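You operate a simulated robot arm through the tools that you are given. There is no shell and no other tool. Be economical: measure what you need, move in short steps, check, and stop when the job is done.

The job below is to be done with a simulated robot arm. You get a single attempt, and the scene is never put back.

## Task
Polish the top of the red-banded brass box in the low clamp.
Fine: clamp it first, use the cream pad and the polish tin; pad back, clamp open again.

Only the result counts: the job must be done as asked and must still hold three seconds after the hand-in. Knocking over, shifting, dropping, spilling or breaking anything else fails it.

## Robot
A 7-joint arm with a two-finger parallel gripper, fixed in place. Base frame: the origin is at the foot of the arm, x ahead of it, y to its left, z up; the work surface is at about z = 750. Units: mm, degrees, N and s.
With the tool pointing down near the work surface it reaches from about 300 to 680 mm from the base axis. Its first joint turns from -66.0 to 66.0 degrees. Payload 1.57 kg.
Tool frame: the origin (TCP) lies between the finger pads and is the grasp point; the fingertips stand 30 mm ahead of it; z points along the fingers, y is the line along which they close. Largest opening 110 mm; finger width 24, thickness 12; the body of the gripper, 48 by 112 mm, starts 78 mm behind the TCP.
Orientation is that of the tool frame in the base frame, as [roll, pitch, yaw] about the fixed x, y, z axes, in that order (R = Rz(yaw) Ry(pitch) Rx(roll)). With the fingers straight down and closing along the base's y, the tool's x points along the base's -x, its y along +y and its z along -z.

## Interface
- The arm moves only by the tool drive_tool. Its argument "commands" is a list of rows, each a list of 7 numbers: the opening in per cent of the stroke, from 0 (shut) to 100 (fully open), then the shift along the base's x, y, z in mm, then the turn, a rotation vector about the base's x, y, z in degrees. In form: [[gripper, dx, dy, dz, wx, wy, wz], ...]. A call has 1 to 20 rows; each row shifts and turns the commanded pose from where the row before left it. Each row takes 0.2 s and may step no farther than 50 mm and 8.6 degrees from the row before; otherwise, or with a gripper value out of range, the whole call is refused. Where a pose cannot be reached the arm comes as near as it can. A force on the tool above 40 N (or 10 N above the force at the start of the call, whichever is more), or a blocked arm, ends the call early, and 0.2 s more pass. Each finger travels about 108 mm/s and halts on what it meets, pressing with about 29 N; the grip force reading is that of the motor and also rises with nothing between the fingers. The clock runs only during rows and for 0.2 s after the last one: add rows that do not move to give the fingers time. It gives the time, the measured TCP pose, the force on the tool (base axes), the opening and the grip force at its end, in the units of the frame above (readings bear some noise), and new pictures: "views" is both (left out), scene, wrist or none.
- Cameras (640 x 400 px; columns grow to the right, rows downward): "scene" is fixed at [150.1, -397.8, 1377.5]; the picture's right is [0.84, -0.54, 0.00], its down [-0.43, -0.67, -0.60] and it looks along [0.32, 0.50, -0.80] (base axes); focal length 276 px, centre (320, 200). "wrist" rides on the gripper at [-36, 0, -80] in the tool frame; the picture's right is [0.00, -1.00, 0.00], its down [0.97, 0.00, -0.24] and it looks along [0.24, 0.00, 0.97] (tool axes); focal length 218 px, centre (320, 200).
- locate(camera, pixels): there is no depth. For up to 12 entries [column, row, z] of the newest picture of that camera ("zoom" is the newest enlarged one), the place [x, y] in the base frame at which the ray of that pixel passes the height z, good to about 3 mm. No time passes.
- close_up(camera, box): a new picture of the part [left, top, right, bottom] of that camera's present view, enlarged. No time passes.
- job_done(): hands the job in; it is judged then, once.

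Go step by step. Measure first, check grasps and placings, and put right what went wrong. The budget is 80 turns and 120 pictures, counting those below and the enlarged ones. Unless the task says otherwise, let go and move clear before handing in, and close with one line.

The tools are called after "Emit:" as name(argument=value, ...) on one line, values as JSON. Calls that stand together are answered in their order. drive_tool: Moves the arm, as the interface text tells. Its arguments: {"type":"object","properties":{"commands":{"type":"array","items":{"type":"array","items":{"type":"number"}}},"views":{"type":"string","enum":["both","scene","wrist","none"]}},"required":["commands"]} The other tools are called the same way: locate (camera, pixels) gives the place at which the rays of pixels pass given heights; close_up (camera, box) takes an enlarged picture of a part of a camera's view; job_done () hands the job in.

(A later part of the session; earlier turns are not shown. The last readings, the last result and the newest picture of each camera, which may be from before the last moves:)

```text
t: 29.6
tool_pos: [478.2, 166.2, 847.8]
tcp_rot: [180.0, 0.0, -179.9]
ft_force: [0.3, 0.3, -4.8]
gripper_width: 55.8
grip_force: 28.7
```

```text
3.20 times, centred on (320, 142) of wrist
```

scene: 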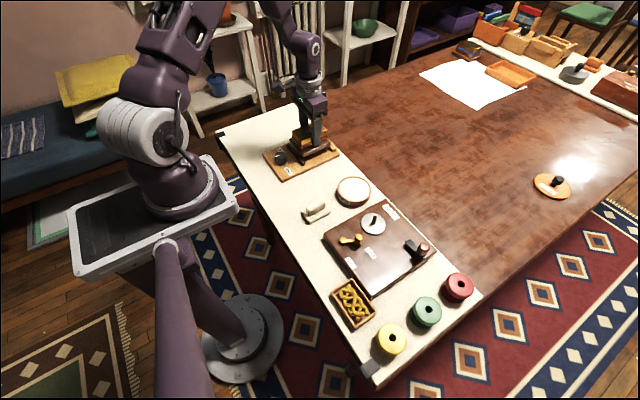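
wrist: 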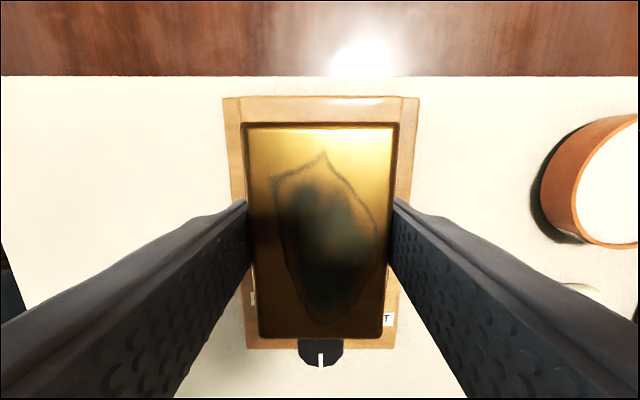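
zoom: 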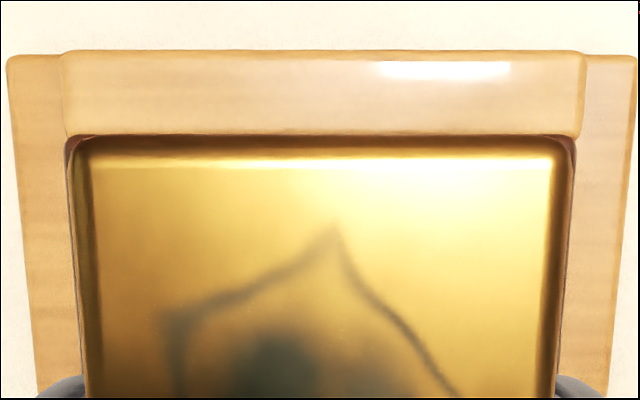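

The base corners look within about 1 mm of both jaw faces, so I'll lower slowly and feel for contact.

Emit:
drive_tool(commands=[[30, 0, 0, -3, 0, 0, 0], [30, 0, 0, -2, 0, 0, 0], [30, 0, 0, -1, 0, 0, 0], [30, 0, 0, -1, 0, 0, 0], [30, 0, 0, -1, 0, 0, 0], [30, 0, 0, 0, 0, 0, 0]], views="none")

Emit:
close_up(camera="scene", box=[280, 120, 345, 170])

```text
t: 31.0
tool_pos: [476.4, 166.7, 839.4]
tcp_rot: [-179.9, 0.0, 179.9]
ft_force: [-0.4, 0.4, -4.1]
gripper_width: 55.8
grip_force: 29.1
```

```text
8.00 times, centred on (312, 145) of scene
```

zoom: 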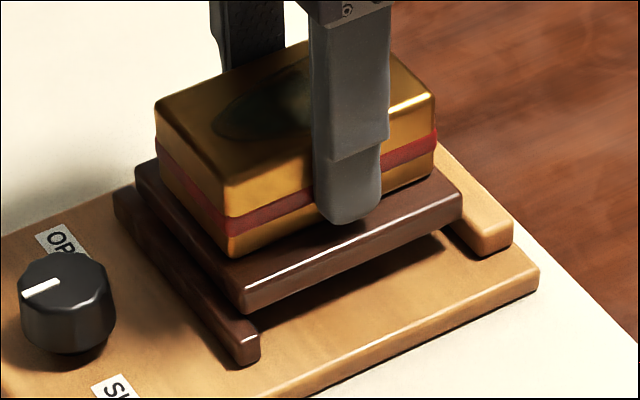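

Emit:
drive_tool(commands=[[30, 0, 0, -1, 0, 0, 0], [30, 0, 0, -1, 0, 0, 0], [30, 0, 0, -1, 0, 0, 0], [30, 0, 0, -1, 0, 0, 0], [30, 0, 0, 0, 0, 0, 0]], views="none")

Emit:
close_up(camera="scene", box=[280, 120, 345, 170])

```text
t: 32.2
tool_pos: [475.6, 166.1, 835.9]
tcp_rot: [179.9, 0.1, 180.0]
ft_force: [3.4, -0.4, 14.0]
gripper_width: 56.2
grip_force: 28.7
```

```text
8.00 times, centred on (312, 145) of scene
```

zoom: 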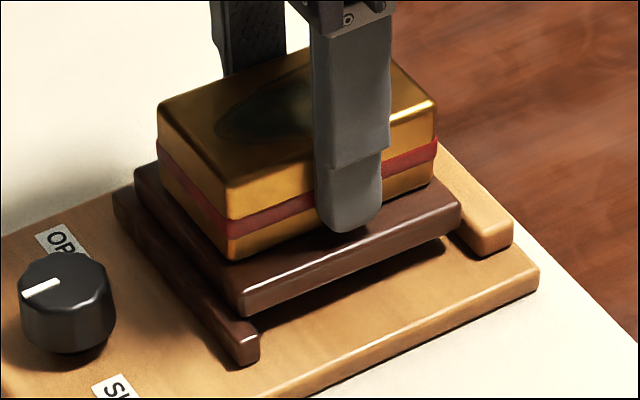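

Contact at z≈836 with +3.4 N in x, so the base is sitting on the near jaw's edge. I'll raise 2 mm, shift +2 mm in x and try again.

Emit:
drive_tool(commands=[[30, 0, 0, 2, 0, 0, 0], [30, 2, 0, 0, 0, 0, 0], [30, 0, 0, -1, 0, 0, 0], [30, 0, 0, -1, 0, 0, 0], [30, 0, 0, -1, 0, 0, 0], [30, 0, 0, -1, 0, 0, 0], [30, 0, 0, -1, 0, 0, 0], [30, 0, 0, 0, 0, 0, 0]], views="none")

Emit:
close_up(camera="scene", box=[280, 120, 345, 170])

```text
t: 34.0
tool_pos: [478.6, 166.9, 833.2]
tcp_rot: [-179.9, 0.1, -179.9]
ft_force: [5.7, 0.5, 13.8]
gripper_width: 55.9
grip_force: 28.8
```

```text
8.00 times, centred on (312, 145) of scene
```

zoom: 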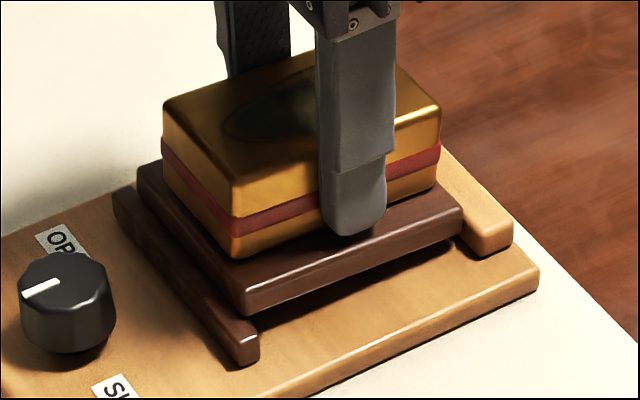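

It went lower but still meets a +x push. Another +2 mm in x.

Emit:
drive_tool(commands=[[30, 0, 0, 2, 0, 0, 0], [30, 2, 0, 0, 0, 0, 0], [30, 0, 0, -1, 0, 0, 0], [30, 0, 0, -1, 0, 0, 0], [30, 0, 0, -1, 0, 0, 0], [30, 0, 0, -1, 0, 0, 0], [30, 0, 0, -1, 0, 0, 0], [30, 0, 0, -1, 0, 0, 0], [30, 0, 0, 0, 0, 0, 0]], views="none")

Emit:
close_up(camera="scene", box=[280, 120, 345, 170])

```text
t: 36.0
tool_pos: [480.7, 165.8, 830.2]
tcp_rot: [180.0, 0.0, -179.9]
ft_force: [6.1, -4.3, 13.3]
gripper_width: 55.7
grip_force: 29.2
```

```text
8.00 times, centred on (312, 145) of scene
```

zoom: 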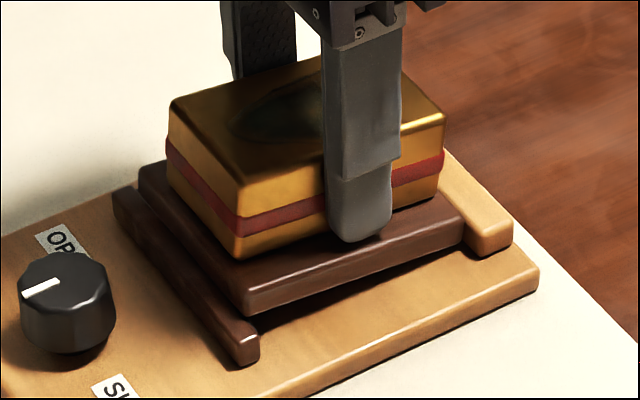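

The box is tilting: the far end has gone in while the near end still rides on the near jaw. I'll nudge +x in small steps and watch for the near end dropping or the far jaw resisting.

Emit:
drive_tool(commands=[[30, 1, 0, 0, 0, 0, 0], [30, 0, 0, 0, 0, 0, 0]], views="none")

Emit:
drive_tool(commands=[[30, 1, 0, 0, 0, 0, 0], [30, 0, 0, 0, 0, 0, 0]], views="none")

Emit:
close_up(camera="scene", box=[280, 120, 345, 170])

```text
t: 36.6
tool_pos: [480.5, 166.7, 829.2]
tcp_rot: [180.0, 0.0, -180.0]
ft_force: [2.7, -5.2, 12.1]
gripper_width: 55.8
grip_force: 28.8
```

```text
t: 37.2
tool_pos: [480.4, 166.8, 829.0]
tcp_rot: [-180.0, -0.2, 180.0]
ft_force: [-7.5, -4.8, 9.3]
gripper_width: 55.8
grip_force: 28.6
```

```text
8.00 times, centred on (312, 145) of scene
```

zoom: 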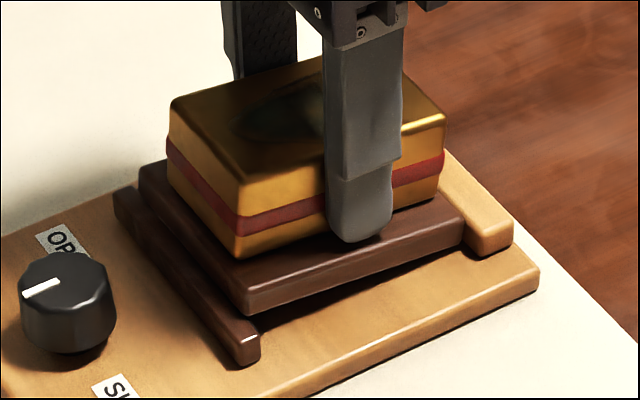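

The +x push turned to –7.5 N: with the tilt the base is effectively too long and shifted. I'll back out, level the box on its original spot, regrip, and retry about 2–3 mm further in +x.

Emit:
drive_tool(commands=[[30, -1.5, 0, 5, 0, 0, 0], [30, 0, 0, 15, 0, 0, 0], [30, 0, 0, 30, 0, 0, 0], [30, -30, -35, 0, 0, 0, 0], [30, -36, -30, 0, 0, 0, 0], [30, -36, -30, 0, 0, 0, 0], [30, 0, -30, 0, 0, 0, 0], [30, 0, 0, -30, 0, 0, 0], [30, 0, 0, -15, 0, 0, 0], [30, 0, 0, -5, 0, 0, 0], [30, 0, 0, 0, 0, 0, 0]], views="scene")

Emit:
close_up(camera="scene", box=[270, 155, 350, 215])

```text
t: 39.6
tool_pos: [378.6, 41.5, 830.1]
tcp_rot: [-179.9, 0.0, -180.0]
ft_force: [-1.5, -0.4, -5.1]
gripper_width: 55.9
grip_force: 28.7
```

scene: 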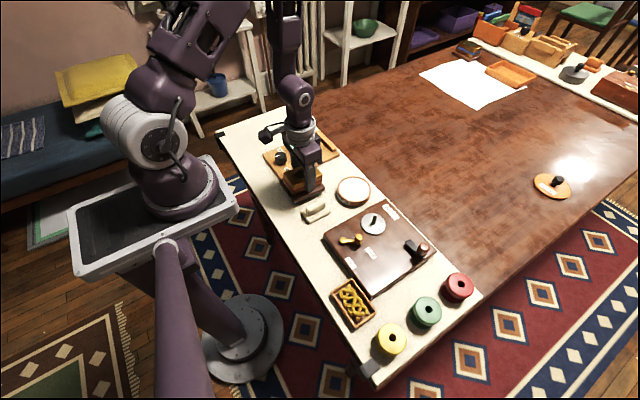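

```text
6.67 times, centred on (310, 185) of scene
```

zoom: 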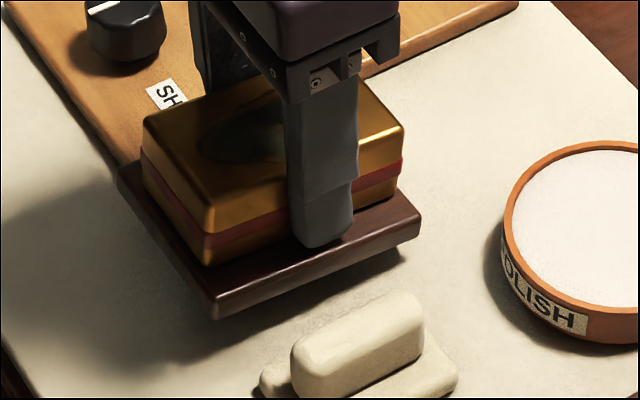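

Lowering gently so the table pivots it level.

Emit:
drive_tool(commands=[[30, 0, 0, -2, 0, 0, 0], [30, 0, 0, -2, 0, 0, 0], [30, 0, 0, -1, 0, 0, 0], [30, 0, 0, -1, 0, 0, 0], [30, 0, 0, -1, 0, 0, 0], [30, 0, 0, -1, 0, 0, 0], [30, 0, 0, -1, 0, 0, 0], [30, 0, 0, -1, 0, 0, 0], [30, 0, 0, -1, 0, 0, 0], [30, 0, 0, -1, 0, 0, 0], [30, 0, 0, -1, 0, 0, 0], [30, 0, 0, -1, 0, 0, 0], [30, 0, 0, -1, 0, 0, 0], [30, 0, 0, 0, 0, 0, 0]], views="none")

Emit:
drive_tool(commands=[[30, 0, 0, -1, 0, 0, 0], [30, 0, 0, 0, 0, 0, 0]], views="none")

Emit:
close_up(camera="scene", box=[270, 155, 350, 215])

```text
t: 42.6
tool_pos: [378.4, 41.8, 814.7]
tcp_rot: [-180.0, 0.0, 180.0]
ft_force: [-3.7, -0.6, 15.1]
gripper_width: 55.9
grip_force: 29.1
```

```text
t: 43.2
tool_pos: [377.0, 40.7, 812.9]
tcp_rot: [-180.0, 0.0, 180.0]
ft_force: [-6.8, -4.3, 16.0]
gripper_width: 56.0
grip_force: 29.2
```

```text
6.67 times, centred on (310, 185) of scene
```

zoom: 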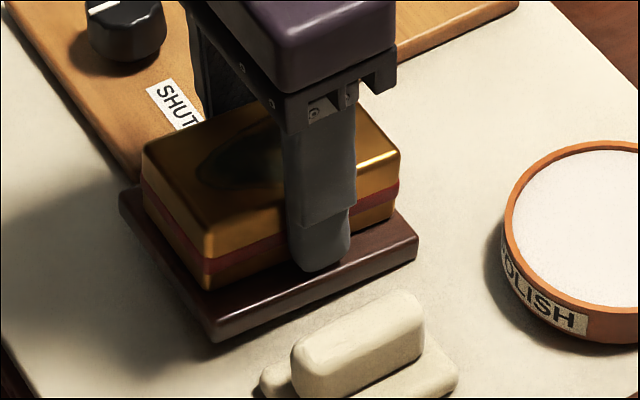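

Nearly level again. I'll release, rise and re-measure the box from directly above.

Emit:
drive_tool(commands=[[45, 0, 0, 0, 0, 0, 0], [60, 0, 0, 0, 0, 0, 0], [75, 0, 0, 0, 0, 0, 0], [75, 0, 0, 25, 0, 0, 0], [75, 0, 0, 27, 0, 0, 0], [75, 0, 0, 0, 0, 0, 0], [75, 0, 0, 0, 0, 0, 0]], views="none")

Emit:
close_up(camera="wrist", box=[220, 110, 420, 290])

Emit:
close_up(camera="scene", box=[270, 160, 350, 220])

```text
t: 44.8
tool_pos: [378.7, 42.7, 866.0]
tcp_rot: [-179.9, 0.0, -179.9]
ft_force: [-0.3, 0.3, -0.5]
gripper_width: 82.5
grip_force: 0.0
```

```text
2.22 times, centred on (320, 200) of wrist
```

zoom: 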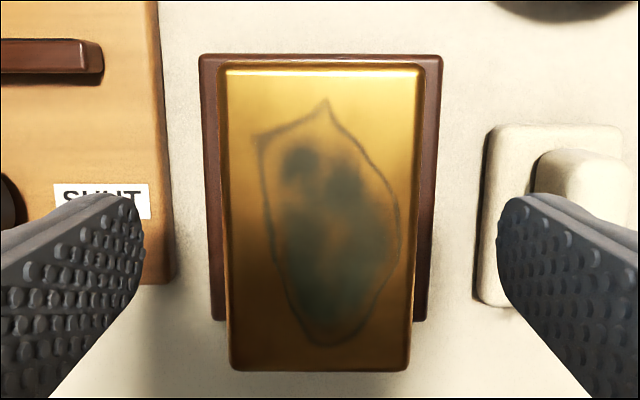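

```text
6.67 times, centred on (310, 190) of scene
```

zoom: 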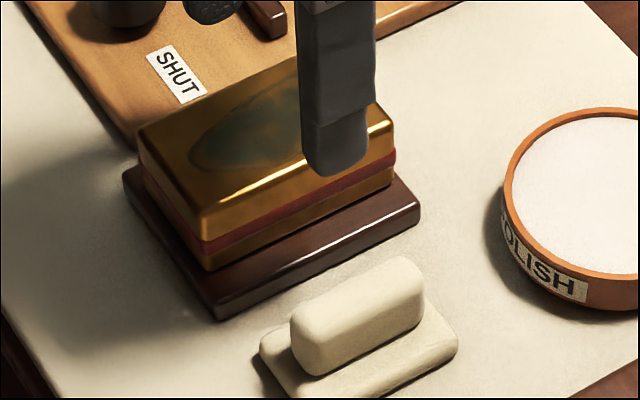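

The box shifted about 3.5 mm in –x (centre now ≈ 374). I'll regrip centred there and slightly deeper.

Emit:
drive_tool(commands=[[75, -4.5, -0.5, -20, 0, 0, 0], [75, 0, 0, -20, 0, 0, 0], [75, 0, 0, -12, 0, 0, 0], [75, 0, 0, -2, 0, 0, 0], [75, 0, 0, 0, 0, 0, 0], [60, 0, 0, 0, 0, 0, 0], [40, 0, 0, 0, 0, 0, 0], [25, 0, 0, 0, 0, 0, 0], [25, 0, 0, 0, 0, 0, 0]], views="none")

```text
t: 46.8
tool_pos: [373.2, 42.0, 811.3]
tcp_rot: [-180.0, 0.0, -180.0]
ft_force: [-0.5, -0.3, -0.4]
gripper_width: 55.8
grip_force: 29.3
```

Gripped. Carrying to x ≈ 478.5 over the clamp and down close to the jaw tops.

Emit:
drive_tool(commands=[[25, 0, 0, 20, 0, 0, 0], [25, 0, 0, 45, 0, 0, 0], [25, 25, 42, 0, 0, 0, 0], [25, 25, 42, 0, 0, 0, 0], [25, 25, 41, 0, 0, 0, 0], [25, 30, 0, 0, 0, 0, 0], [25, 0, 0, -20, 0, 0, 0], [25, 0, 0, -16, 0, 0, 0], [25, 0, 0, -4, 0, 0, 0], [25, 0, 0, 0, 0, 0, 0], [25, 0, 0, 0, 0, 0, 0]], views="none")

Emit:
close_up(camera="scene", box=[280, 120, 345, 170])

```text
t: 49.2
tool_pos: [478.8, 165.0, 835.8]
tcp_rot: [180.0, 0.1, 180.0]
ft_force: [-4.9, -3.8, 14.5]
gripper_width: 55.7
grip_force: 29.4
```

```text
8.00 times, centred on (312, 145) of scene
```

zoom: 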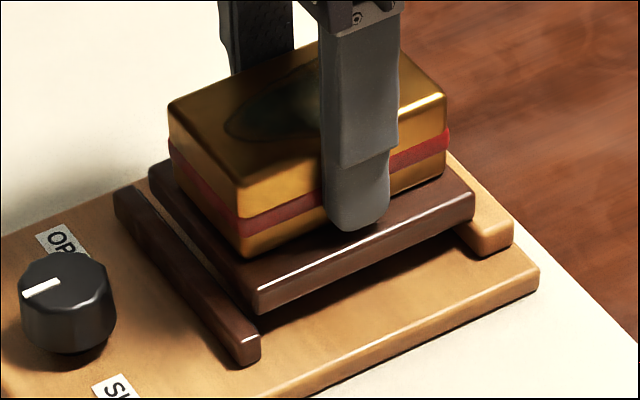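

Now the contact is on the far jaw (fx –4.9 N), and compared with the earlier near-jaw contact the base is about 6 mm further, so the middle is 3 mm back. I'll raise, shift –3 mm, and lower.

Emit:
drive_tool(commands=[[25, 0, 0, 4, 0, 0, 0], [25, -3, 0, 0, 0, 0, 0], [25, 0, 0, -2, 0, 0, 0], [25, 0, 0, -1, 0, 0, 0], [25, 0, 0, -1, 0, 0, 0], [25, 0, 0, -1, 0, 0, 0], [25, 0, 0, -1, 0, 0, 0], [25, 0, 0, -1, 0, 0, 0], [25, 0, 0, -1, 0, 0, 0], [25, 0, 0, 0, 0, 0, 0]], views="none")

Emit:
close_up(camera="scene", box=[280, 120, 345, 170])

```text
t: 51.4
tool_pos: [476.5, 166.8, 833.1]
tcp_rot: [179.9, 0.1, -180.0]
ft_force: [1.0, -2.2, 21.3]
gripper_width: 55.9
grip_force: 29.4
```

```text
8.00 times, centred on (312, 145) of scene
```

zoom: 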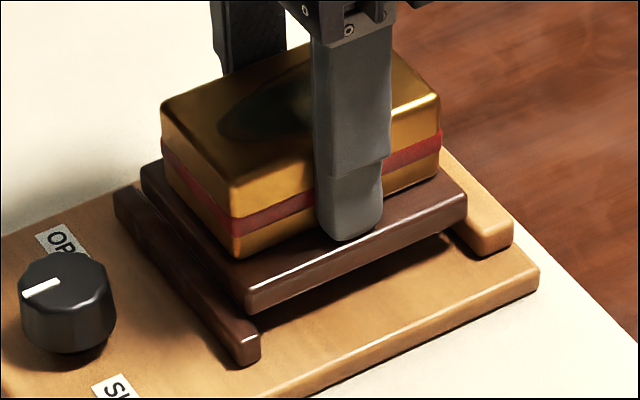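

Contact again with fz 21 N, near side this time by the pixels (248 vs 243/260). I'll try +1.5 mm.

Emit:
drive_tool(commands=[[25, 0, 0, 3, 0, 0, 0], [25, 1.5, 0, 0, 0, 0, 0], [25, 0, 0, -1, 0, 0, 0], [25, 0, 0, -1, 0, 0, 0], [25, 0, 0, -1, 0, 0, 0], [25, 0, 0, -1, 0, 0, 0], [25, 0, 0, -1, 0, 0, 0], [25, 0, 0, 0, 0, 0, 0]], views="none")

Emit:
close_up(camera="scene", box=[280, 120, 345, 170])

```text
t: 53.0
tool_pos: [476.3, 166.3, 832.7]
tcp_rot: [-179.9, 0.1, -179.9]
ft_force: [-5.3, -0.8, 12.2]
gripper_width: 55.6
grip_force: 28.6
stopped in row 8: the force on the tool passed its limit (the readings are from after the stop); the commanded pose is now the measured one
```

```text
8.00 times, centred on (312, 145) of scene
```

zoom: 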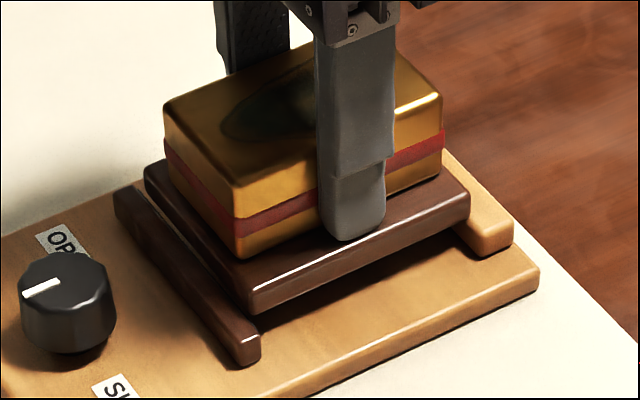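

The fit is within about a millimetre, so I'll search finely: raise 3 mm, shift –0.8 mm, and lower in half-millimetre steps reading the force each time.

Emit:
drive_tool(commands=[[25, 0, 0, 3, 0, 0, 0], [25, -0.8, 0, 0, 0, 0, 0], [25, 0, 0, 0, 0, 0, 0]], views="none")

Emit:
drive_tool(commands=[[25, 0, 0, -1, 0, 0, 0], [25, 0, 0, -0.5, 0, 0, 0], [25, 0, 0, 0, 0, 0, 0]], views="none")

Emit:
drive_tool(commands=[[25, 0, 0, -0.7, 0, 0, 0], [25, 0, 0, 0, 0, 0, 0]], views="none")

Emit:
drive_tool(commands=[[25, 0, 0, -0.7, 0, 0, 0], [25, 0, 0, 0, 0, 0, 0]], views="none")

```text
t: 53.9
tool_pos: [476.9, 166.9, 834.4]
tcp_rot: [180.0, 0.0, -180.0]
ft_force: [-0.1, 0.2, -5.1]
gripper_width: 55.8
grip_force: 29.0
```

```text
t: 54.6
tool_pos: [478.6, 167.1, 831.7]
tcp_rot: [180.0, 0.0, -180.0]
ft_force: [-0.2, 0.3, -4.3]
gripper_width: 55.8
grip_force: 29.3
```

```text
t: 55.2
tool_pos: [477.0, 165.7, 832.3]
tcp_rot: [179.9, 0.0, -180.0]
ft_force: [-1.3, 0.1, -3.9]
gripper_width: 55.6
grip_force: 29.0
```

```text
t: 55.9
tool_pos: [477.0, 165.2, 832.0]
tcp_rot: [180.0, 0.1, 180.0]
ft_force: [-5.1, 0.5, 14.8]
gripper_width: 55.8
grip_force: 29.0
```

Contact is still on the far side (fx –5). Step –0.7 mm and repeat.

Emit:
drive_tool(commands=[[25, 0, 0, 1.4, 0, 0, 0], [25, -0.7, 0, 0, 0, 0, 0], [25, 0, 0, -0.9, 0, 0, 0], [25, 0, 0, 0, 0, 0, 0]], views="none")

Emit:
drive_tool(commands=[[25, 0, 0, -0.6, 0, 0, 0], [25, 0, 0, 0, 0, 0, 0]], views="none")

Emit:
drive_tool(commands=[[25, 0, 0, -0.5, 0, 0, 0], [25, 0, 0, 0, 0, 0, 0]], views="none")

```text
t: 56.9
tool_pos: [475.3, 165.9, 832.2]
tcp_rot: [179.9, 0.0, -180.0]
ft_force: [2.9, -1.5, 1.6]
gripper_width: 55.8
grip_force: 28.5
```

```text
t: 57.5
tool_pos: [476.4, 166.6, 830.8]
tcp_rot: [179.9, 0.1, 180.0]
ft_force: [3.6, -5.2, 13.3]
gripper_width: 55.9
grip_force: 29.7
```

```text
t: 58.0
tool_pos: [476.5, 165.9, 831.3]
tcp_rot: [-179.9, 0.1, 180.0]
ft_force: [-1.7, -6.8, 29.5]
gripper_width: 55.9
grip_force: 29.5
```

Far-side and near-side contacts are bracketed within 0.7 mm, so the ~98 mm length does not fit; the clamp must take the ~82 mm width (my shut-jaw recheck gives about 84 mm or less). I'll lift out and turn the box 90°.

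Emit:
drive_tool(commands=[[25, 0, 0, 10, 0, 0, 0], [25, 0, 0, 35, 0, 0, 0], [25, 0, 0, 0, 0, 0, -8], [25, 0, 0, 0, 0, 0, -8], [25, 0, 0, 0, 0, 0, -8], [25, 0, 0, 0, 0, 0, -8], [25, 0, 0, 0, 0, 0, -8], [25, 0, 0, 0, 0, 0, -8], [25, 0, 0, 0, 0, 0, -8], [25, 0, 0, 0, 0, 0, -8], [25, 0, 0, 0, 0, 0, -8], [25, 0, 0, 0, 0, 0, -8], [25, 0, 0, 0, 0, 0, -8], [25, 0, 0, 0, 0, 0, -2], [25, 0, 0, 0, 0, 0, 0], [25, 0, 0, 0, 0, 0, 0]])

Emit:
close_up(camera="scene", box=[260, 100, 350, 175])

```text
t: 61.5
tool_pos: [476.9, 166.4, 874.3]
tcp_rot: [-180.0, -0.1, 90.0]
ft_force: [-0.4, 0.3, -3.7]
gripper_width: 55.9
grip_force: 29.0
```

scene: 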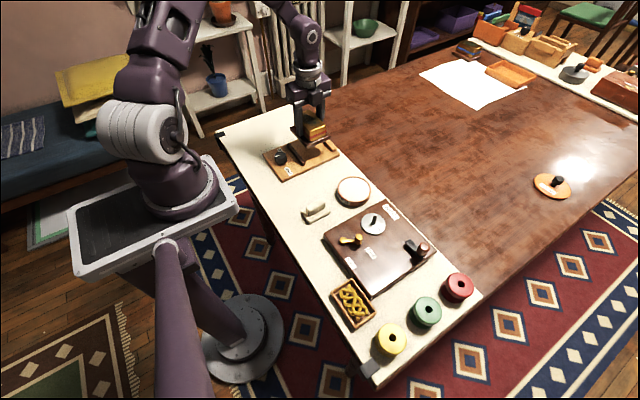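
wrist: 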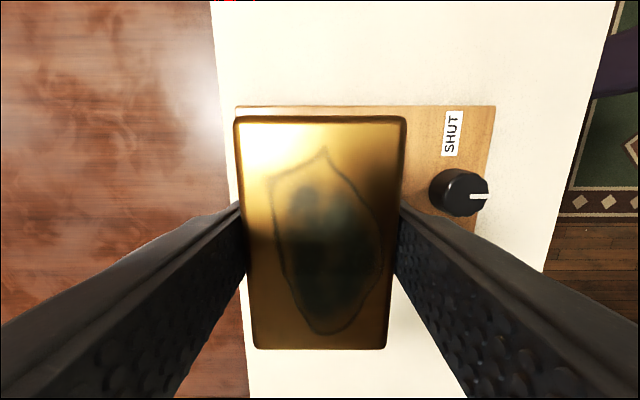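

```text
5.33 times, centred on (305, 138) of scene
```

zoom: 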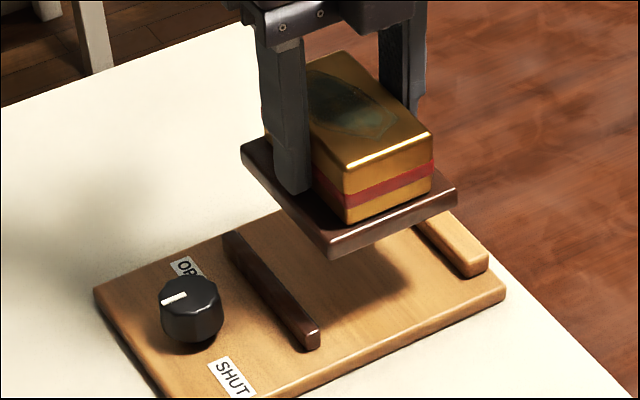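

The box is turned, centred over the gap with plenty of room. Lowering toward the board (expected landing about z 823).

Emit:
drive_tool(commands=[[25, 0, 0, -25, 0, 0, 0], [25, 0, 0, -12, 0, 0, 0], [25, 0, 0, -6, 0, 0, 0], [25, 0, 0, -2, 0, 0, 0], [25, 0, 0, 0, 0, 0, 0], [25, 0, 0, 0, 0, 0, 0]], views="none")

Emit:
close_up(camera="scene", box=[280, 120, 345, 170])

```text
t: 62.9
tool_pos: [476.0, 167.2, 831.1]
tcp_rot: [180.0, 0.0, 90.0]
ft_force: [-0.5, -0.3, -4.0]
gripper_width: 55.9
grip_force: 29.1
```

```text
8.00 times, centred on (312, 145) of scene
```

zoom: 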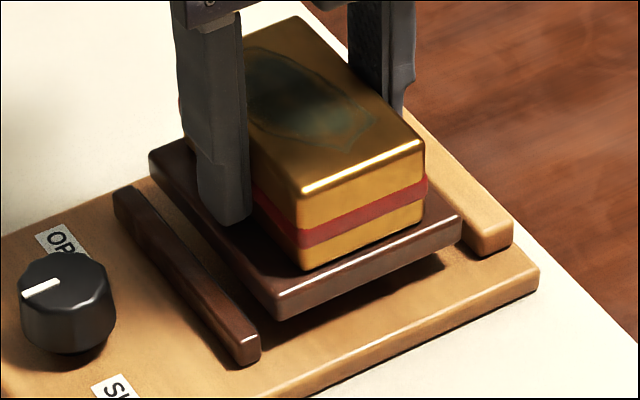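

It drops in between the jaws. I'll shift +5 mm toward the fixed jaw and lower in 1 mm steps to contact.

Emit:
drive_tool(commands=[[25, 5, 0, 0, 0, 0, 0], [25, 0, 0, -2, 0, 0, 0], [25, 0, 0, -2, 0, 0, 0], [25, 0, 0, -1, 0, 0, 0], [25, 0, 0, 0, 0, 0, 0]], views="none")

Emit:
drive_tool(commands=[[25, 0, 0, -1, 0, 0, 0], [25, 0, 0, -0.5, 0, 0, 0], [25, 0, 0, 0, 0, 0, 0]], views="none")

Emit:
close_up(camera="scene", box=[280, 120, 345, 170])

```text
t: 64.0
tool_pos: [482.6, 166.2, 825.9]
tcp_rot: [-179.9, 0.1, 90.1]
ft_force: [1.4, -0.1, -4.8]
gripper_width: 55.9
grip_force: 29.2
```

```text
t: 64.8
tool_pos: [481.8, 166.3, 824.6]
tcp_rot: [180.0, 0.1, 90.0]
ft_force: [0.2, 1.0, -3.6]
gripper_width: 55.7
grip_force: 29.2
```

```text
8.00 times, centred on (312, 145) of scene
```

zoom: 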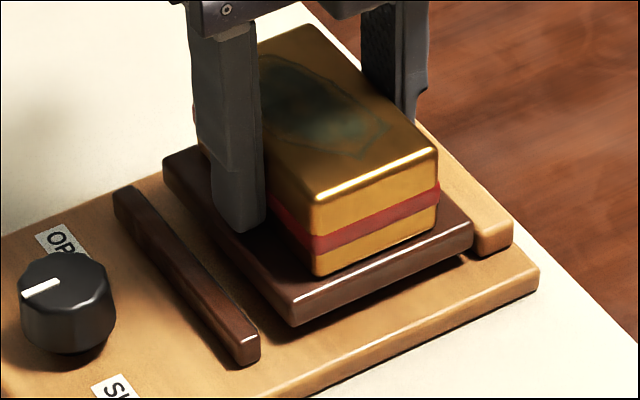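

Still hanging; continuing down in small steps.

Emit:
drive_tool(commands=[[25, 0, 0, -1, 0, 0, 0], [25, 0, 0, 0, 0, 0, 0]], views="none")

Emit:
drive_tool(commands=[[25, 0, 0, -1, 0, 0, 0], [25, 0, 0, 0, 0, 0, 0]], views="none")

Emit:
drive_tool(commands=[[25, 0, 0, -0.7, 0, 0, 0], [25, 0, 0, 0, 0, 0, 0]], views="none")

```text
t: 65.5
tool_pos: [480.4, 166.3, 824.2]
tcp_rot: [180.0, 0.1, 90.0]
ft_force: [-0.4, -0.2, -3.8]
gripper_width: 55.9
grip_force: 29.5
```

```text
t: 66.0
tool_pos: [481.8, 166.9, 823.7]
tcp_rot: [-180.0, 0.0, 90.1]
ft_force: [0.1, -0.1, -4.7]
gripper_width: 55.9
grip_force: 28.9
```

```text
t: 66.7
tool_pos: [481.9, 166.7, 821.1]
tcp_rot: [180.0, 0.0, 90.1]
ft_force: [-0.1, 0.6, -4.5]
gripper_width: 55.8
grip_force: 29.2
```

Emit:
drive_tool(commands=[[25, 0, 0, -0.7, 0, 0, 0], [25, 0, 0, 0, 0, 0, 0]], views="none")

Emit:
drive_tool(commands=[[25, 0, 0, -0.7, 0, 0, 0], [25, 0, 0, 0, 0, 0, 0]], views="none")

Emit:
close_up(camera="scene", box=[280, 120, 345, 170])

```text
t: 67.2
tool_pos: [481.9, 165.1, 821.6]
tcp_rot: [180.0, 0.0, 90.0]
ft_force: [-0.2, 0.1, -4.6]
gripper_width: 55.6
grip_force: 28.4
```

```text
t: 67.8
tool_pos: [481.3, 165.4, 820.1]
tcp_rot: [-180.0, 0.0, 90.0]
ft_force: [-0.7, 0.6, -4.8]
gripper_width: 55.8
grip_force: 28.4
```

```text
8.00 times, centred on (312, 145) of scene
```

zoom: 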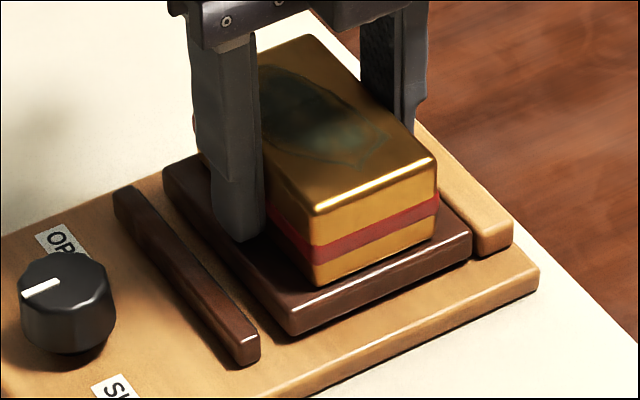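

Almost seated; two more small steps.

Emit:
drive_tool(commands=[[25, 0, 0, -0.8, 0, 0, 0], [25, 0, 0, 0, 0, 0, 0]], views="none")

Emit:
drive_tool(commands=[[25, 0, 0, -0.8, 0, 0, 0], [25, 0, 0, 0, 0, 0, 0]], views="none")

```text
t: 68.5
tool_pos: [481.4, 166.5, 819.8]
tcp_rot: [179.9, 0.0, 90.1]
ft_force: [-0.1, 0.0, -4.8]
gripper_width: 55.6
grip_force: 28.8
```

```text
t: 69.0
tool_pos: [482.5, 165.7, 818.1]
tcp_rot: [-180.0, -0.1, 90.0]
ft_force: [-1.6, -0.9, 0.5]
gripper_width: 56.0
grip_force: 28.8
```

Contact has begun (fz rose from –4.8 to 0.5). I'll release, rise and check.

Emit:
drive_tool(commands=[[25, 0, 0, -0.4, 0, 0, 0], [52, 0, 0, 0, 0, 0, 0], [58, 0, 0, 0, 0, 0, 0], [60, 0, 0, 0, 0, 0, 0], [60, 0, 0, 30, 0, 0, 0], [60, 0, 0, 40, 0, 0, 0], [60, -30, 0, 10, 0, 0, 0], [60, 0, 0, 0, 0, 0, 0]])

Emit:
close_up(camera="scene", box=[260, 110, 350, 180])

```text
t: 70.8
tool_pos: [449.8, 167.0, 897.7]
tcp_rot: [180.0, 0.0, 90.0]
ft_force: [-0.1, -0.2, -0.6]
gripper_width: 66.1
grip_force: 0.0
```

scene: 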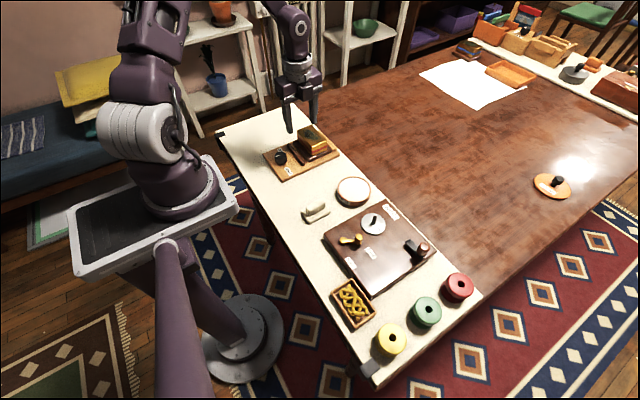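
wrist: 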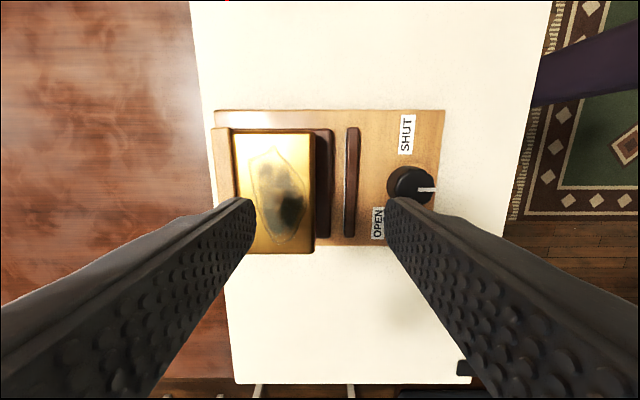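

```text
5.71 times, centred on (305, 145) of scene
```

zoom: 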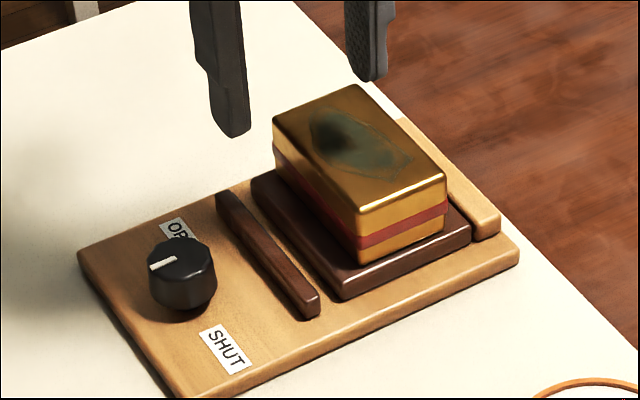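

The box is seated flat against the fixed jaw. Next, grip the knob (fingers turned back to close along y).

Emit:
drive_tool(commands=[[60, -20, 0, 0, 0, 0, 8], [60, -20, 0, 0, 0, 0, 8], [60, -20, 0, 0, 0, 0, 8], [60, -18, 0, 0, 0, 0, 8], [60, 0, -1, 0, 0, 0, 8], [60, 0, 0, 0, 0, 0, 8], [60, 0, 0, 0, 0, 0, 8], [60, 0, 0, 0, 0, 0, 8], [60, 0, 0, 0, 0, 0, 8], [60, 0, 0, 0, 0, 0, 8], [60, 0, 0, 0, 0, 0, 8], [60, 0, 0, -30, 0, 0, 8], [60, 0, 0, -30, 0, 0, 4], [60, 0, 0, -20, 0, 0, 0], [60, 0, 0, -9, 0, 0, 0], [60, 0, 0, 0, 0, 0, 0], [45, 0, 0, 0, 0, 0, 0], [30, 0, 0, 0, 0, 0, 0], [15, 0, 0, 0, 0, 0, 0], [15, 0, 0, 0, 0, 0, 0]], views="wrist")

```text
t: 75.0
tool_pos: [371.8, 165.1, 809.7]
tcp_rot: [180.0, 0.0, -170.0]
ft_force: [1.9, -6.2, -10.4]
gripper_width: 35.6
grip_force: 41.9
```

wrist: 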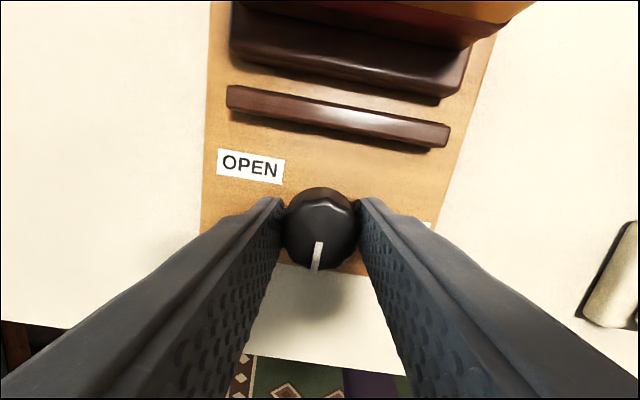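

Knob gripped. Turning clockwise 104° to shut.

Emit:
drive_tool(commands=[[15, 0, 0, 0, 0, 0, -8], [15, 0, 0, 0, 0, 0, -8], [15, 0, 0, 0, 0, 0, -8], [15, 0, 0, 0, 0, 0, -8], [15, 0, 0, 0, 0, 0, -8], [15, 0, 0, 0, 0, 0, -8], [15, 0, 0, 0, 0, 0, -8], [15, 0, 0, 0, 0, 0, -8], [15, 0, 0, 0, 0, 0, -8], [15, 0, 0, 0, 0, 0, -8], [15, 0, 0, 0, 0, 0, -8], [15, 0, 0, 0, 0, 0, -8], [15, 0, 0, 0, 0, 0, -8], [15, 0, 0, 0, 0, 0, 0]], views="wrist")

Emit:
close_up(camera="scene", box=[260, 110, 350, 180])

```text
t: 78.0
tool_pos: [371.9, 165.2, 809.1]
tcp_rot: [-179.9, 0.0, 85.9]
ft_force: [-16.0, -11.4, 12.7]
gripper_width: 35.5
grip_force: 42.4
```

wrist: 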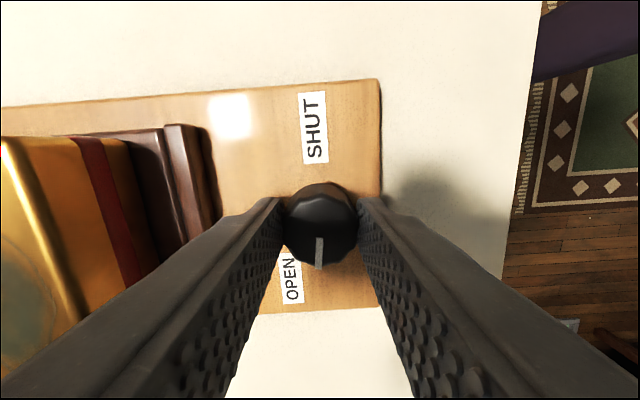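

```text
5.71 times, centred on (305, 145) of scene
```

zoom: 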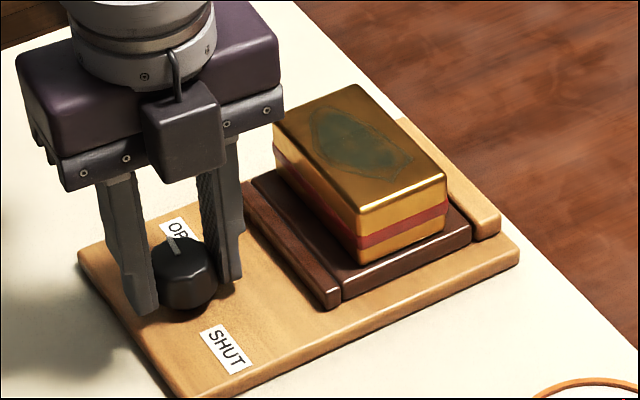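

The jaw now closes against the box's base. I'll release, rise and go over the pad with the fingers closing along y.

Emit:
drive_tool(commands=[[30, 0, 0, 0, 0, 0, 0], [48, 0, 0, 0, 0, 0, 0], [48, 0, 0, 0, 0, 0, 0], [48, 0, 0, 30, 0, 0, 8], [48, 0, 0, 45, 0, 0, 8], [48, 0, -30, 30, 0, 0, 8], [48, 0, -40, 0, 0, 0, 8], [48, 0, -40, 0, 0, 0, 8], [48, 0, -40, 0, 0, 0, 8], [48, 0, -40, 0, 0, 0, 8], [48, -6, -15, 0, 0, 0, 8], [48, 0, 0, 0, 0, 0, 8], [48, 0, 0, 0, 0, 0, 8], [48, 0, 0, 0, 0, 0, 8], [48, 0, 0, -30, 0, 0, 6], [48, 0, 0, 0, 0, 0, 0], [48, 0, 0, 0, 0, 0, 0]])

Emit:
close_up(camera="wrist", box=[220, 90, 420, 270])

Emit:
close_up(camera="scene", box=[285, 170, 375, 235])

```text
t: 81.7
tool_pos: [367.2, -40.2, 885.9]
tcp_rot: [-180.0, 0.0, -179.8]
ft_force: [0.2, -0.3, 0.1]
gripper_width: 52.7
grip_force: 0.2
```

scene: 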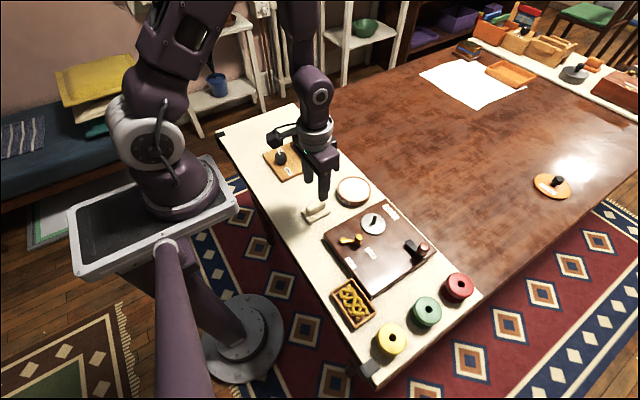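
wrist: 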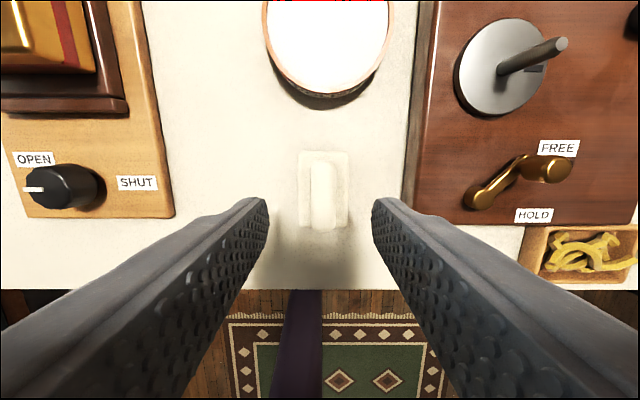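

```text
2.22 times, centred on (320, 180) of wrist
```

zoom: 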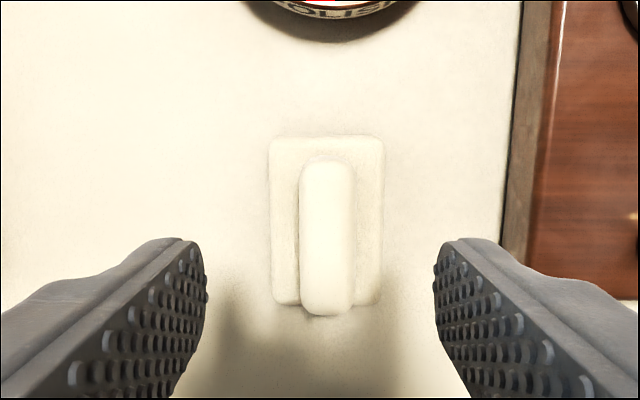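

```text
6.15 times, centred on (330, 202) of scene
```

zoom: 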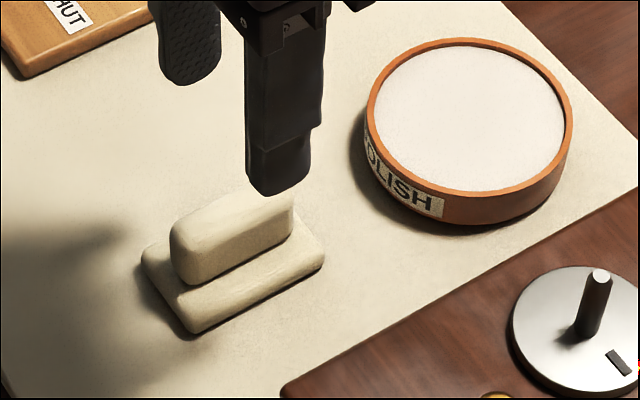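

The pad's handle is centred near (362,–42.5), about 20 mm wide. I'll descend astride it.

Emit:
drive_tool(commands=[[48, -5, -2.3, -30, 0, 0, 0], [48, 0, 0, -30, 0, 0, 0], [48, 0, 0, -12, 0, 0, 0], [48, 0, 0, -4, 0, 0, 0], [48, 0, 0, 0, 0, 0, 0]], views="none")

Emit:
close_up(camera="scene", box=[285, 170, 375, 235])

```text
t: 82.8
tool_pos: [362.1, -43.7, 808.9]
tcp_rot: [-179.9, 0.1, -180.0]
ft_force: [0.2, -0.9, 0.3]
gripper_width: 52.9
grip_force: 0.0
```

```text
6.15 times, centred on (330, 202) of scene
```

zoom: 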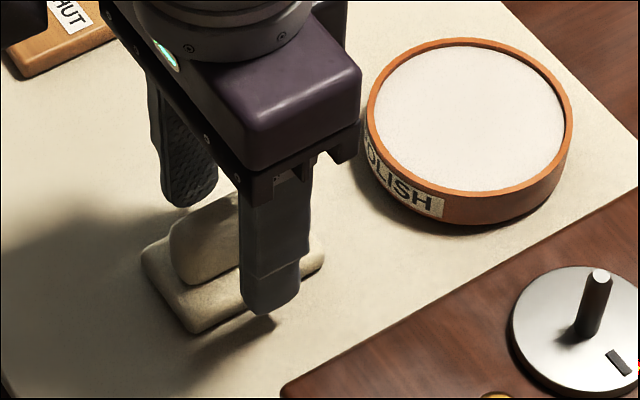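

Astride with tips clear of the base; closing on the handle.

Emit:
drive_tool(commands=[[35, 0, 0, 0, 0, 0, 0], [22, 0, 0, 0, 0, 0, 0], [8, 0, 0, 0, 0, 0, 0], [5, 0, 0, 0, 0, 0, 0], [5, 0, 0, 0, 0, 0, 0]], views="none")

Emit:
close_up(camera="scene", box=[285, 170, 375, 235])

```text
t: 84.0
tool_pos: [361.9, -42.9, 809.7]
tcp_rot: [-180.0, -0.1, 179.9]
ft_force: [-0.1, 0.4, 0.1]
gripper_width: 19.0
grip_force: 30.0
```

```text
6.15 times, centred on (330, 202) of scene
```

zoom: 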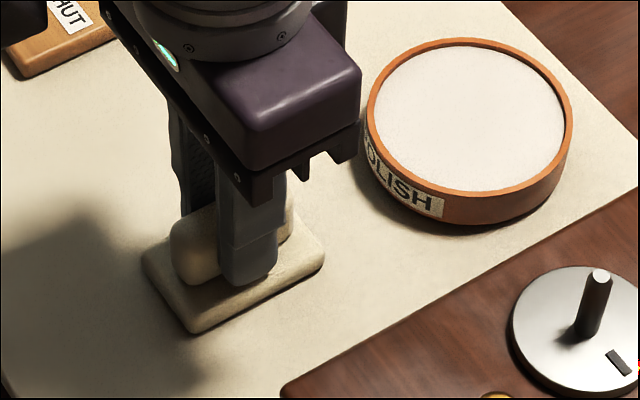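

Handle gripped (19 mm). I'll locate the tin while lifting the pad.

Emit:
locate(camera="zoom", pixels=[[470, 115, 780], [366, 108, 785], [572, 125, 785], [480, 38, 785], [455, 197, 785], [470, 115, 790], [378, 115, 780], [563, 125, 780], [440, 222, 762]])

Emit:
drive_tool(commands=[[5, 0, 0, 10, 0, 0, 0], [5, 0, 0, 20, 0, 0, 0], [5, 0, 0, 30, 0, 0, 0], [5, 0, 0, 0, 0, 0, 0]])

```text
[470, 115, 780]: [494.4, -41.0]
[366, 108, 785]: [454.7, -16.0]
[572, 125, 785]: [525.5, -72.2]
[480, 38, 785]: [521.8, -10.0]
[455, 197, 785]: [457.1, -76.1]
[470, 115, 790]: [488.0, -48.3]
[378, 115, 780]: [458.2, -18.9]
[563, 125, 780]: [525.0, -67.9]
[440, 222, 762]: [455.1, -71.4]
```

```text
t: 85.0
tool_pos: [363.2, -42.9, 869.8]
tcp_rot: [-179.9, 0.0, 179.9]
ft_force: [-0.4, -0.1, -0.8]
gripper_width: 18.9
grip_force: 28.9
```

scene: 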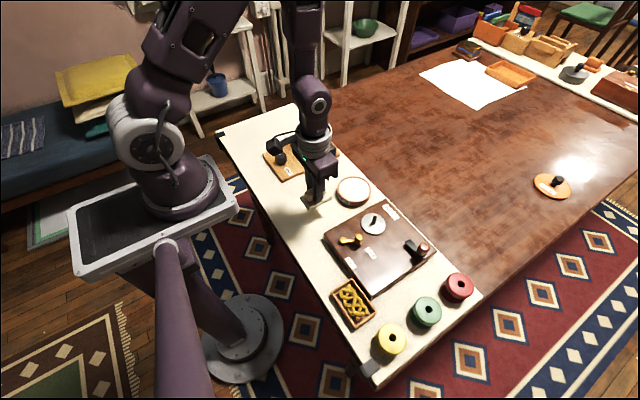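
wrist: 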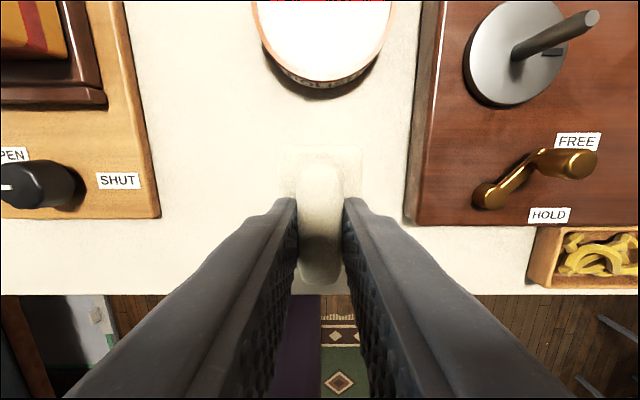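

Pad is up. Moving over the tin and checking alignment.

Emit:
drive_tool(commands=[[5, 40, 0, 10, 0, 0, 0], [5, 40, 0, 0, 0, 0, 0], [5, 47, -2, 0, 0, 0, 0], [5, 0, 0, 0, 0, 0, 0], [5, 0, 0, 0, 0, 0, 0]])

Emit:
close_up(camera="scene", box=[310, 150, 390, 215])

Emit:
close_up(camera="wrist", box=[220, 90, 420, 290])

```text
t: 86.2
tool_pos: [489.8, -44.1, 881.7]
tcp_rot: [180.0, 0.0, -180.0]
ft_force: [0.2, 0.4, -1.0]
gripper_width: 18.8
grip_force: 29.2
```

scene: 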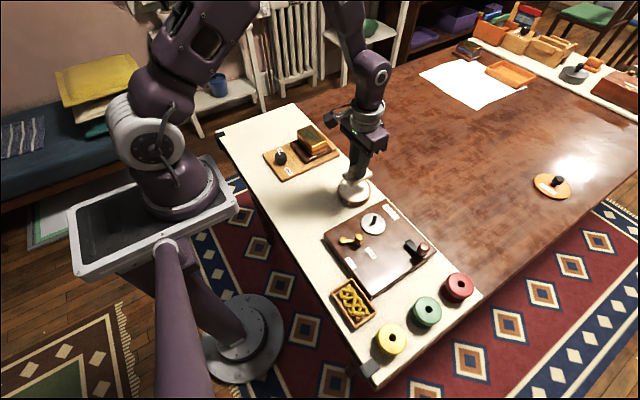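
wrist: 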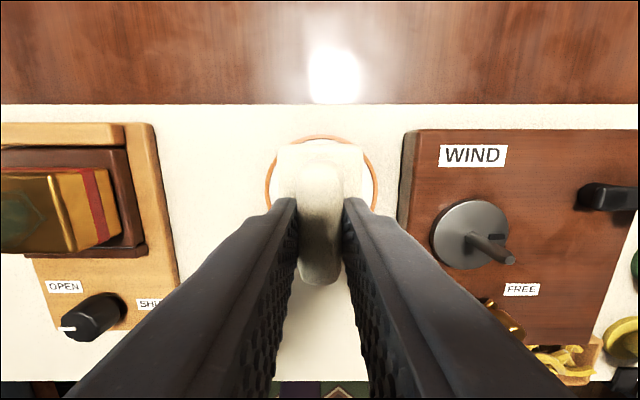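

```text
6.15 times, centred on (350, 182) of scene
```

zoom: 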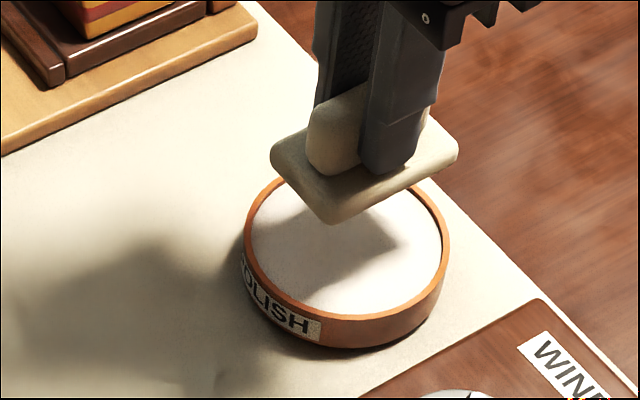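

```text
2.00 times, centred on (320, 190) of wrist
```

zoom: 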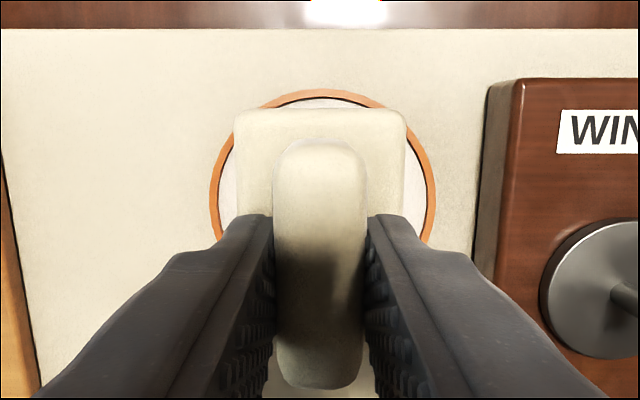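

The tin's centre is about (488,–45) with inner radius about 44, enough for the 70×42 pad. I'll centre and lower toward it.

Emit:
drive_tool(commands=[[5, -2, -1, -20, 0, 0, 0], [5, 0, 0, -15, 0, 0, 0], [5, 0, 0, -8, 0, 0, 0], [5, 0, 0, 0, 0, 0, 0], [5, 0, 0, 0, 0, 0, 0]], views="none")

Emit:
close_up(camera="scene", box=[310, 150, 390, 215])

```text
t: 87.5
tool_pos: [487.2, -45.2, 834.8]
tcp_rot: [-180.0, 0.1, 180.0]
ft_force: [-0.2, 0.6, -0.7]
gripper_width: 18.8
grip_force: 28.8
```

```text
6.15 times, centred on (350, 182) of scene
```

zoom: 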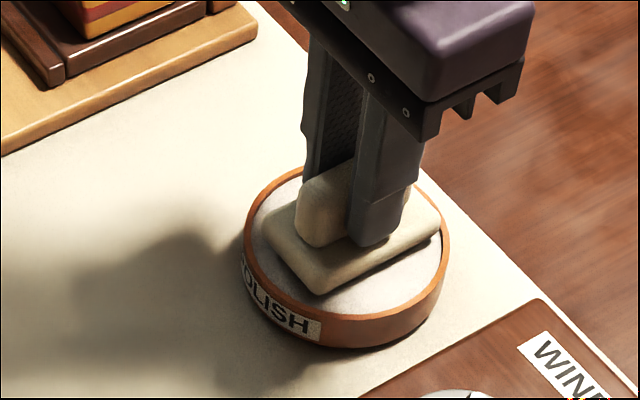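

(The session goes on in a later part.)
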